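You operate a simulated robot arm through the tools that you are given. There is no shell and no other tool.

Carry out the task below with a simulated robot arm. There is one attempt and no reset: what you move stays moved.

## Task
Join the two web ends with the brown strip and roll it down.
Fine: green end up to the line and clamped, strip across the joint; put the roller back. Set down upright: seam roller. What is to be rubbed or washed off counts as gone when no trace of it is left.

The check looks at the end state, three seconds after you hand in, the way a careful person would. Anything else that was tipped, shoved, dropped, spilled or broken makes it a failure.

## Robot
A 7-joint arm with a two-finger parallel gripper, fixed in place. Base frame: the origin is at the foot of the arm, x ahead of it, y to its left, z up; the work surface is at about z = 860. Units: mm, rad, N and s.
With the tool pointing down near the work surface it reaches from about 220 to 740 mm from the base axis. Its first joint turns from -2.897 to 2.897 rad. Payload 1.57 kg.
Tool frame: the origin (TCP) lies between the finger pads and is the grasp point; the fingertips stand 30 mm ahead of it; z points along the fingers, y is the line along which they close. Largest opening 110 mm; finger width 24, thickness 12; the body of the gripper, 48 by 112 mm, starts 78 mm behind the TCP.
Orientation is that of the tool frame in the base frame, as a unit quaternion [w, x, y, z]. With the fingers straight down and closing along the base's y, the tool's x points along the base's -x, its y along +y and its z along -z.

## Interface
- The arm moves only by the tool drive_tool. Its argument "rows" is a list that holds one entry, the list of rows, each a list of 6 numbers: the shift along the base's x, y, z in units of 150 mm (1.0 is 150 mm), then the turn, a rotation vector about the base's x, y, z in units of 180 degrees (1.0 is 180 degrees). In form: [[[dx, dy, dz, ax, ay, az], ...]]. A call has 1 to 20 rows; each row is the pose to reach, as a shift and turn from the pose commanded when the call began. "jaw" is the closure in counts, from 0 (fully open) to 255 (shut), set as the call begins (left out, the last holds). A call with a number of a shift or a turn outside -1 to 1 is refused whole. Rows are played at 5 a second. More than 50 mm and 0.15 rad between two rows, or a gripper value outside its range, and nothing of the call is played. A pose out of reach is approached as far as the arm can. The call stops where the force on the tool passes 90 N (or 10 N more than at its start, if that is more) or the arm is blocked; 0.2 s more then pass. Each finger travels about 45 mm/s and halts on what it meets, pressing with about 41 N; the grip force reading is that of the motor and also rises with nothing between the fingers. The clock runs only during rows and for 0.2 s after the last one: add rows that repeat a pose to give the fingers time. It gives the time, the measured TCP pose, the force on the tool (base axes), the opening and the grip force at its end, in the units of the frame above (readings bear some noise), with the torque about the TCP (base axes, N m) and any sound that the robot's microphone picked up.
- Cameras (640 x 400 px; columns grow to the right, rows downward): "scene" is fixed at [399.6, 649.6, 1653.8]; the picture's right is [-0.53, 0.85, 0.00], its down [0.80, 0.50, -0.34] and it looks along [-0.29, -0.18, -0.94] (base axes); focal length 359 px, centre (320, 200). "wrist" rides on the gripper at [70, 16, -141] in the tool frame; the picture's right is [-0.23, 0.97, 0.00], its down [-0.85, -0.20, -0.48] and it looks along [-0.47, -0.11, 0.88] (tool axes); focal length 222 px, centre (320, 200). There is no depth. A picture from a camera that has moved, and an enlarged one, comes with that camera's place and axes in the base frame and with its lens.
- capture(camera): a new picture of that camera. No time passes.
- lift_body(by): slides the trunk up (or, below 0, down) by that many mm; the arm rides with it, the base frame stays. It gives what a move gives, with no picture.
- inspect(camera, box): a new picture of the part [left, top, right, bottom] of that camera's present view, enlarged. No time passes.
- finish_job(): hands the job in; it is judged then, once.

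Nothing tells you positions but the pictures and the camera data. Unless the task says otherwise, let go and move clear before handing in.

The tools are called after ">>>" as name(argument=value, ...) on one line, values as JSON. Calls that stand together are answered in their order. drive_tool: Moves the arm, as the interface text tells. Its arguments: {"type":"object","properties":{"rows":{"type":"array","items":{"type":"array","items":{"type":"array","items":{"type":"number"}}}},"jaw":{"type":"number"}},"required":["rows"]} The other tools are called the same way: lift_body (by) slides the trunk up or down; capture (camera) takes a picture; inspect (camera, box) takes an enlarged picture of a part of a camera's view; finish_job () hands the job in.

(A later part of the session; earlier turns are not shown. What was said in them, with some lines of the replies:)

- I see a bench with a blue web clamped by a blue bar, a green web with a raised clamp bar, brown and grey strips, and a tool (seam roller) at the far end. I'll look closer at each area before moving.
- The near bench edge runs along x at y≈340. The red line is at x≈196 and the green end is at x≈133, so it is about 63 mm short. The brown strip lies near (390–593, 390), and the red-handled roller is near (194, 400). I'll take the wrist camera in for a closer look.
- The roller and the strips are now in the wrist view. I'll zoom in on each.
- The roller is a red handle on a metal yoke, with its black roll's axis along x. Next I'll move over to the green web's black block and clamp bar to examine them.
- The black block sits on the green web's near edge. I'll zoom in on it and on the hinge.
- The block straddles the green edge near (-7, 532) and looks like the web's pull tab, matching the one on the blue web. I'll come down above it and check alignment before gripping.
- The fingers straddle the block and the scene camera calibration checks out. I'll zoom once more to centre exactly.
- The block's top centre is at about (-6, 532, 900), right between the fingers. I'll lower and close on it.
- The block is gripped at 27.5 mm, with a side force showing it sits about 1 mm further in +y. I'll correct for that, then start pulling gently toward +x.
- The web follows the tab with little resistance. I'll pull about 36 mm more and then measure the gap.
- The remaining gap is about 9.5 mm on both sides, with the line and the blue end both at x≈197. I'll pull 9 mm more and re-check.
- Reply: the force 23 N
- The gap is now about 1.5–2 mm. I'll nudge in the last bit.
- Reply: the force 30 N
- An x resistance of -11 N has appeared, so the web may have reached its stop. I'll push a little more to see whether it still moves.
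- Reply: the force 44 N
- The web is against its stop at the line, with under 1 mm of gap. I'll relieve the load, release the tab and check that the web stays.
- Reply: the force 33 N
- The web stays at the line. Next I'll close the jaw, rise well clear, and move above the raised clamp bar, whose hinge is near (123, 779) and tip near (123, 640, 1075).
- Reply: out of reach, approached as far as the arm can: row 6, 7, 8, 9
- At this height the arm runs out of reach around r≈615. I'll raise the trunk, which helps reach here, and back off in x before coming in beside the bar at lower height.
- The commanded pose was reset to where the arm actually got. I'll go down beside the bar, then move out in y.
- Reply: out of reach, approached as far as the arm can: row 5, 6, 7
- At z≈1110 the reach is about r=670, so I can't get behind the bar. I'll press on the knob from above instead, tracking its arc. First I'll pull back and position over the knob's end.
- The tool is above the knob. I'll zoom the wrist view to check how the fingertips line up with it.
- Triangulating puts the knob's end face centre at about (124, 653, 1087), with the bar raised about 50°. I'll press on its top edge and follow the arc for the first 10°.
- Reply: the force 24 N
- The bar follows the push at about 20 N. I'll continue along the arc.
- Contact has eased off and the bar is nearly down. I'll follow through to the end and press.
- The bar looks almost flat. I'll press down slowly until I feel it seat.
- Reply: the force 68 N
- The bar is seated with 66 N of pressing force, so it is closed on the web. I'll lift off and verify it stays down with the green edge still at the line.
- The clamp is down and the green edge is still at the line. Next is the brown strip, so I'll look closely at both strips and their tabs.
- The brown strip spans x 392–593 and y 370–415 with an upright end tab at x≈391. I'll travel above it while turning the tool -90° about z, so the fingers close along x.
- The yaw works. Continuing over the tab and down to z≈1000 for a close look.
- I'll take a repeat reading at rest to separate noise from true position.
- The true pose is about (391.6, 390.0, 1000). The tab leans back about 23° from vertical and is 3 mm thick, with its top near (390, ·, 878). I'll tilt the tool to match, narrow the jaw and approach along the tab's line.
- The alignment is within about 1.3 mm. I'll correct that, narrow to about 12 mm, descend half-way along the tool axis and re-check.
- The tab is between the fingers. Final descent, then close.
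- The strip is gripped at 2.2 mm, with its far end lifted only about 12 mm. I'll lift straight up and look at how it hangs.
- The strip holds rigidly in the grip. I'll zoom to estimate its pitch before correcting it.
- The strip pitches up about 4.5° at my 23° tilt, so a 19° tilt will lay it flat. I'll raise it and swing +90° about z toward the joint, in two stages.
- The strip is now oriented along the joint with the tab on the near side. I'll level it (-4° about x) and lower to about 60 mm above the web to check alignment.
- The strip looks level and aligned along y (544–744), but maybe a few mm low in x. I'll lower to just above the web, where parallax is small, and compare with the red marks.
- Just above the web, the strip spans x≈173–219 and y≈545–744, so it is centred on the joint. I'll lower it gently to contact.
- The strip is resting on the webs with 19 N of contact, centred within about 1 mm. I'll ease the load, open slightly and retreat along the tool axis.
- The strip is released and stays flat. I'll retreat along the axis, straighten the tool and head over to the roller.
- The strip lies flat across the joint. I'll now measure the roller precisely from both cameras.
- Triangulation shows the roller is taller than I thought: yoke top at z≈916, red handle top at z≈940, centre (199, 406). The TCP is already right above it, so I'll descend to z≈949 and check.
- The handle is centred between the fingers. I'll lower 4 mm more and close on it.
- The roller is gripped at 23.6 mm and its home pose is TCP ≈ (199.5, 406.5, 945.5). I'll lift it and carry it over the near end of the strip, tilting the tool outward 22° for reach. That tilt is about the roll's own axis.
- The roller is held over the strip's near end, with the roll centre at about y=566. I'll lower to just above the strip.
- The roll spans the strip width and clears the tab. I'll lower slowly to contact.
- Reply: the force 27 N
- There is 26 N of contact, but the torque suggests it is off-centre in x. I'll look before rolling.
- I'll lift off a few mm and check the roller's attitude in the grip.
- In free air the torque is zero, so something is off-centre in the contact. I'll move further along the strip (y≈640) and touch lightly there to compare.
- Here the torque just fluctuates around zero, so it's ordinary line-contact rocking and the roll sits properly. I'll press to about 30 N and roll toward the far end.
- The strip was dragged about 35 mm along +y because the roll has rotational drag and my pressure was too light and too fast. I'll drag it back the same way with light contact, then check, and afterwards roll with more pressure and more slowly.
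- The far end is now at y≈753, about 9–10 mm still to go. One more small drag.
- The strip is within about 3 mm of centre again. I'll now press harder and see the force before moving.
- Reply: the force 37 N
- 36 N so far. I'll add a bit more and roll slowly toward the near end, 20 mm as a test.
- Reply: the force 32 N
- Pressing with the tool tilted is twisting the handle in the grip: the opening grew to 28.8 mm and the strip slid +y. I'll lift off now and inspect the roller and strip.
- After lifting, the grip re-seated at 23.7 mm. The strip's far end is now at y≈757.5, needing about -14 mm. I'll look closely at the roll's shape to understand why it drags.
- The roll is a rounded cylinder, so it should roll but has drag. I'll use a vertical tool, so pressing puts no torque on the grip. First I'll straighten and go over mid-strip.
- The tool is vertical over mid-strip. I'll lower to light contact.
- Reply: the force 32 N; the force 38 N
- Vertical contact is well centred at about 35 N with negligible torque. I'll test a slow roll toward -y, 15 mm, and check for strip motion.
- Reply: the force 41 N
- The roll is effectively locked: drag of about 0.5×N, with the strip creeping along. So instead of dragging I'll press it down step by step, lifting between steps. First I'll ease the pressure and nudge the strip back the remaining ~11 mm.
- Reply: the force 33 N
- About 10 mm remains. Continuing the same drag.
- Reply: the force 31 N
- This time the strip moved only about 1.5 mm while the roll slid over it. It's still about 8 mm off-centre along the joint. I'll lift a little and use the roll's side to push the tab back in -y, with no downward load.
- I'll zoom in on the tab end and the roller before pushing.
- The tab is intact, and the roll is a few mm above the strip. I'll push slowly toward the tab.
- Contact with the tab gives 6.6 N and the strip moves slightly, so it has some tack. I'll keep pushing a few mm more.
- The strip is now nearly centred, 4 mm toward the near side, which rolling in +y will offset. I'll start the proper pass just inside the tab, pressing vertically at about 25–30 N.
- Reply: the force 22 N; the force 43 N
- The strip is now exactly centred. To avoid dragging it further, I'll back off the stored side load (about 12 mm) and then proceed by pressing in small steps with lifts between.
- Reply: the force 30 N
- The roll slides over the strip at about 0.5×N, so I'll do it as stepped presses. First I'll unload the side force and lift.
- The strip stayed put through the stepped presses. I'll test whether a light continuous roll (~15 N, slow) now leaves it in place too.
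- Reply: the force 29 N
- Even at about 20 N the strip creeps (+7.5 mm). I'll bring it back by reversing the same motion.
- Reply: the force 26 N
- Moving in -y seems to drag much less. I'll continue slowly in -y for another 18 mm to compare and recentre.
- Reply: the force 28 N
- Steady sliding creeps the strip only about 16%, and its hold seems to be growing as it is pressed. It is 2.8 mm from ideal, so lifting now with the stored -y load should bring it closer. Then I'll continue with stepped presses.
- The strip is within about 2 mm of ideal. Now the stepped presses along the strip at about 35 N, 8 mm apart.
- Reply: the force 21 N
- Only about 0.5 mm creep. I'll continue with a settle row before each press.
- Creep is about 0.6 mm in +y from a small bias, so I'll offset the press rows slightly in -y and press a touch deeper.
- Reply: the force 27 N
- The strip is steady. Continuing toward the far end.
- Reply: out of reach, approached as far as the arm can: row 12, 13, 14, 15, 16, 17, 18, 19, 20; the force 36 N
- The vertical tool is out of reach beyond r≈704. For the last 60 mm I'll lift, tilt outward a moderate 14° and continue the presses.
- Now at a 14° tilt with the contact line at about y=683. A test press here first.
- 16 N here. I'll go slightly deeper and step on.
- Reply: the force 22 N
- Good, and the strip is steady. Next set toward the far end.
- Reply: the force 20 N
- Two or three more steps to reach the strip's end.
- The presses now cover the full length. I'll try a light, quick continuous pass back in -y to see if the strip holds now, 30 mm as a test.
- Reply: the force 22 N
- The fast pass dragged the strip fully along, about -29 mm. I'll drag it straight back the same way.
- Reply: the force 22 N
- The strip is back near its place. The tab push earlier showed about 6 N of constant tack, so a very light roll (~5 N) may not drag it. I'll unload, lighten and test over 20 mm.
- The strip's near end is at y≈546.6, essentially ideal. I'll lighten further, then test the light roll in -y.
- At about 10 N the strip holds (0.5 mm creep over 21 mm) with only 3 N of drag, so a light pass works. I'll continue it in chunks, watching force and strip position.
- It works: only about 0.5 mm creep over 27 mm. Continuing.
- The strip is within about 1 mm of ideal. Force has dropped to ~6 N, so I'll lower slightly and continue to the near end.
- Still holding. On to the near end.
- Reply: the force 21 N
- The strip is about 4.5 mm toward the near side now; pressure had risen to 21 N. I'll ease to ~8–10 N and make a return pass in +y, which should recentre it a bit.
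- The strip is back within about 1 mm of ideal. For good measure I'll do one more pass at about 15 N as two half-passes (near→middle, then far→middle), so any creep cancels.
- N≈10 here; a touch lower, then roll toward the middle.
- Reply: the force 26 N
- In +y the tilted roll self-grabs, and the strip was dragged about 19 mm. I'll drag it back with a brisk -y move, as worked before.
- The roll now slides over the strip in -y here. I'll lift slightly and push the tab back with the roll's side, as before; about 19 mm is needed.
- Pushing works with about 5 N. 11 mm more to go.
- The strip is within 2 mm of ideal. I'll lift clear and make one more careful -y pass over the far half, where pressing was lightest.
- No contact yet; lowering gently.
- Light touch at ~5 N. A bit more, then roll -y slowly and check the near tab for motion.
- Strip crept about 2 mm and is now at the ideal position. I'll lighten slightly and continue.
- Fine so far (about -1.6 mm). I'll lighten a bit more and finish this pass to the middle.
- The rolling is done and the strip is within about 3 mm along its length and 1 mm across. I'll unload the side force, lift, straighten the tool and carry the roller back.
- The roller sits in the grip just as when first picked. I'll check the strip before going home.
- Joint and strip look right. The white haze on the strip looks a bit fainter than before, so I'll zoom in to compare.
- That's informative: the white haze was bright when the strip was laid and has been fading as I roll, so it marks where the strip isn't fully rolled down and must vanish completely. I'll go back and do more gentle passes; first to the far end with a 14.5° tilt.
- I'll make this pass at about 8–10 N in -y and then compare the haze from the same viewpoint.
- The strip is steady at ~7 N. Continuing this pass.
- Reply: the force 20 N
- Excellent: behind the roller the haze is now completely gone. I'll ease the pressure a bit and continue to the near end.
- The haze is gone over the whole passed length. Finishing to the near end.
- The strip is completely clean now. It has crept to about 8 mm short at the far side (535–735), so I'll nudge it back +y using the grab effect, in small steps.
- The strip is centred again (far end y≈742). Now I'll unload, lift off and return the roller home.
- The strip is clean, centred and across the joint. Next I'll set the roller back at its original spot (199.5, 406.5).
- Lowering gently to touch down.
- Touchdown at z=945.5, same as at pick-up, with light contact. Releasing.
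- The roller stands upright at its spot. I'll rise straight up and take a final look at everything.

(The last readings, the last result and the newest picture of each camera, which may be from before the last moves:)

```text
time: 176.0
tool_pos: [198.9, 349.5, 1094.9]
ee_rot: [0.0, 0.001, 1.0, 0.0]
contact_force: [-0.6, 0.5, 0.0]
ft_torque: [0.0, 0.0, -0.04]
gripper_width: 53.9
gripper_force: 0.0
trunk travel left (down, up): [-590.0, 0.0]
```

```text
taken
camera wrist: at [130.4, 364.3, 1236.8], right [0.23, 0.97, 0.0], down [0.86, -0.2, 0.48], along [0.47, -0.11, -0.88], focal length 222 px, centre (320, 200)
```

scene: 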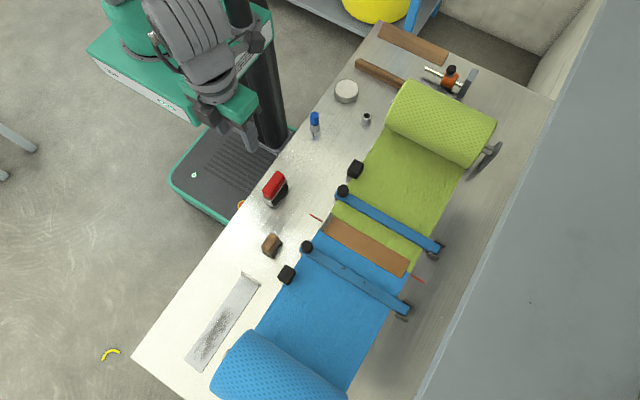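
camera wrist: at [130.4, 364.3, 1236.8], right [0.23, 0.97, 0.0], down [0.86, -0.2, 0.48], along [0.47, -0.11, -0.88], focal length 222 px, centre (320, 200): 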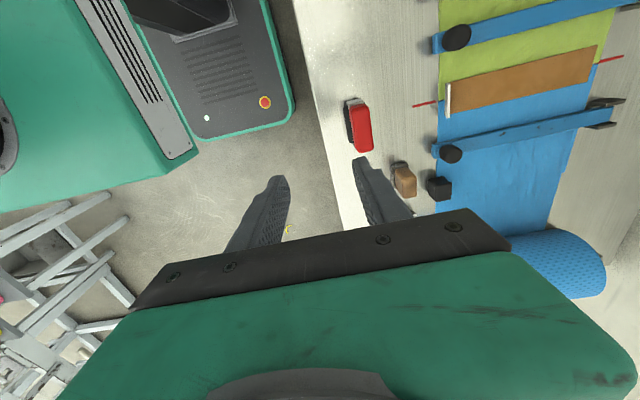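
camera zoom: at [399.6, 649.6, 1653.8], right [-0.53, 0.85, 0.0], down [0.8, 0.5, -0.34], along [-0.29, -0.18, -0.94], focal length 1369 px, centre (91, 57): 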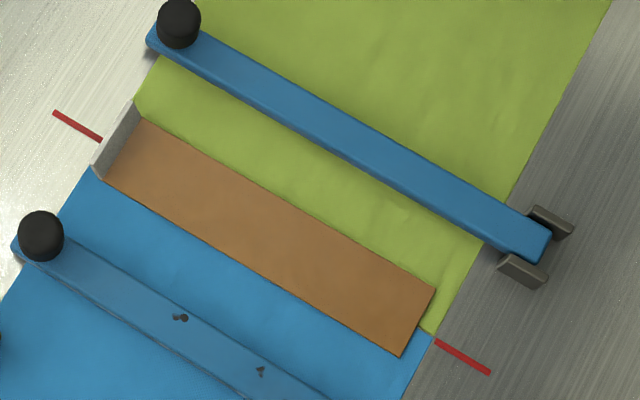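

All looks in place. A last close check of the joint ends, the strip surface and the roller.

>>> inspect(camera="scene", box=[385, 245, 430, 280])

>>> inspect(camera="scene", box=[315, 200, 360, 235])

>>> inspect(camera="scene", box=[340, 215, 420, 280])

>>> inspect(camera="wrist", box=[330, 80, 450, 170])

```text
11.43 times, centred on (408, 262) of scene
camera zoom: at [399.6, 649.6, 1653.8], right [-0.53, 0.85, 0.0], down [0.8, 0.5, -0.34], along [-0.29, -0.18, -0.94], focal length 4106 px, centre (-680, -514)
```

zoom: 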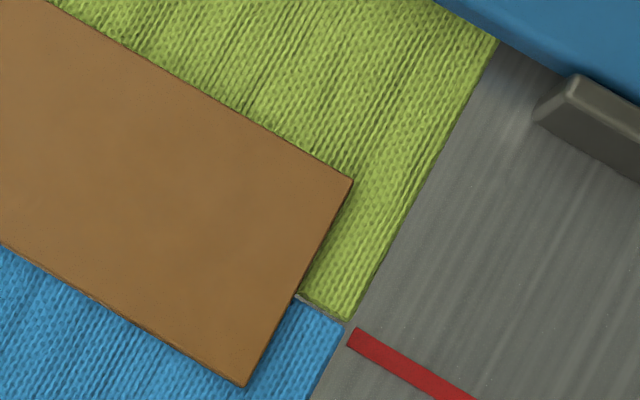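

```text
11.43 times, centred on (338, 218) of scene
camera zoom: at [399.6, 649.6, 1653.8], right [-0.53, 0.85, 0.0], down [0.8, 0.5, -0.34], along [-0.29, -0.18, -0.94], focal length 4106 px, centre (120, 0)
```

zoom: 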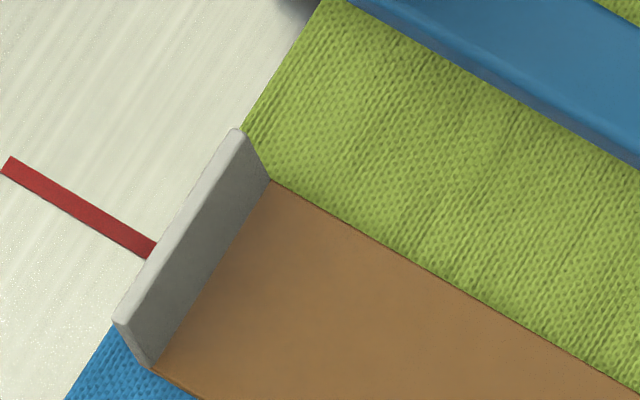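

```text
6.15 times, centred on (380, 248) of scene
camera zoom: at [399.6, 649.6, 1653.8], right [-0.53, 0.85, 0.0], down [0.8, 0.5, -0.34], along [-0.29, -0.18, -0.94], focal length 2211 px, centre (-49, -92)
```

zoom: 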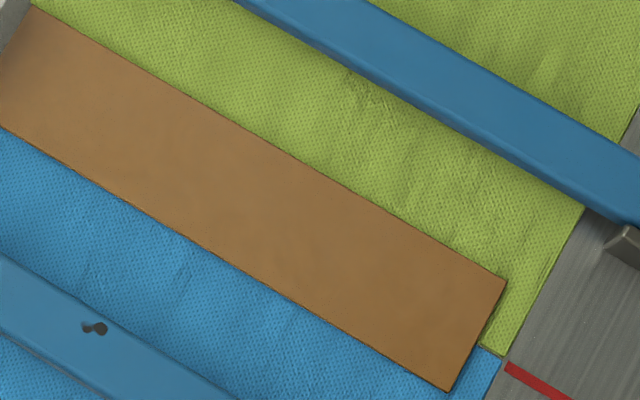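

```text
4.44 times, centred on (390, 125) of wrist
camera zoom: at [130.4, 364.3, 1236.8], right [0.23, 0.97, 0.0], down [0.86, -0.2, 0.48], along [0.47, -0.11, -0.88], focal length 987 px, centre (9, 533)
```

zoom: 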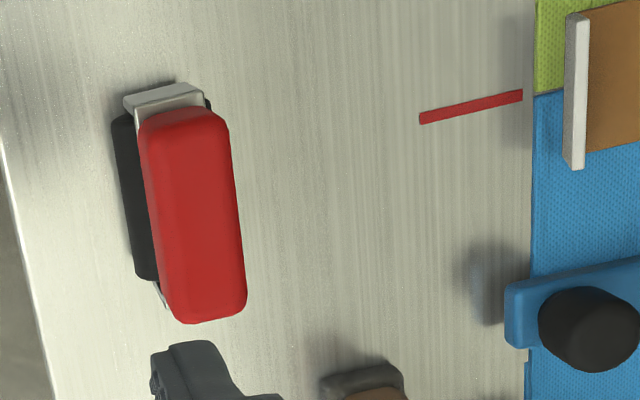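

The green web is at the line and clamped, and the brown strip lies flat and clean across the joint. The roller stands upright where it was, nothing else has been disturbed, and the arm is clear. Handing in.

>>> finish_job()

```text
The job is handed in.
```

I pulled the green end up to the line and clamped it. I then laid the brown strip across the joint, rolled it down and put the roller back. The job is handed in; I have not seen the check's result.

- **Green end:** it is against its stop at the red line, with a gap of about 1 mm to the blue end. The clamp bar is pressed down on it.
- **Strip:** it lies flat along the joint, centred within about 2 mm. The roller dragged it out of place several times, by up to about 35 mm, and I worked it back each time.
- **Rolling:** the white haze that was on the strip is gone over its whole length. I took that haze as the sign of whether it was rolled down.
- **Roller:** it stands upright within about 2 mm of where it started.

In the last pictures nothing else had moved, and the arm was clear of the bench. The trunk is still raised 65 mm from where it began.
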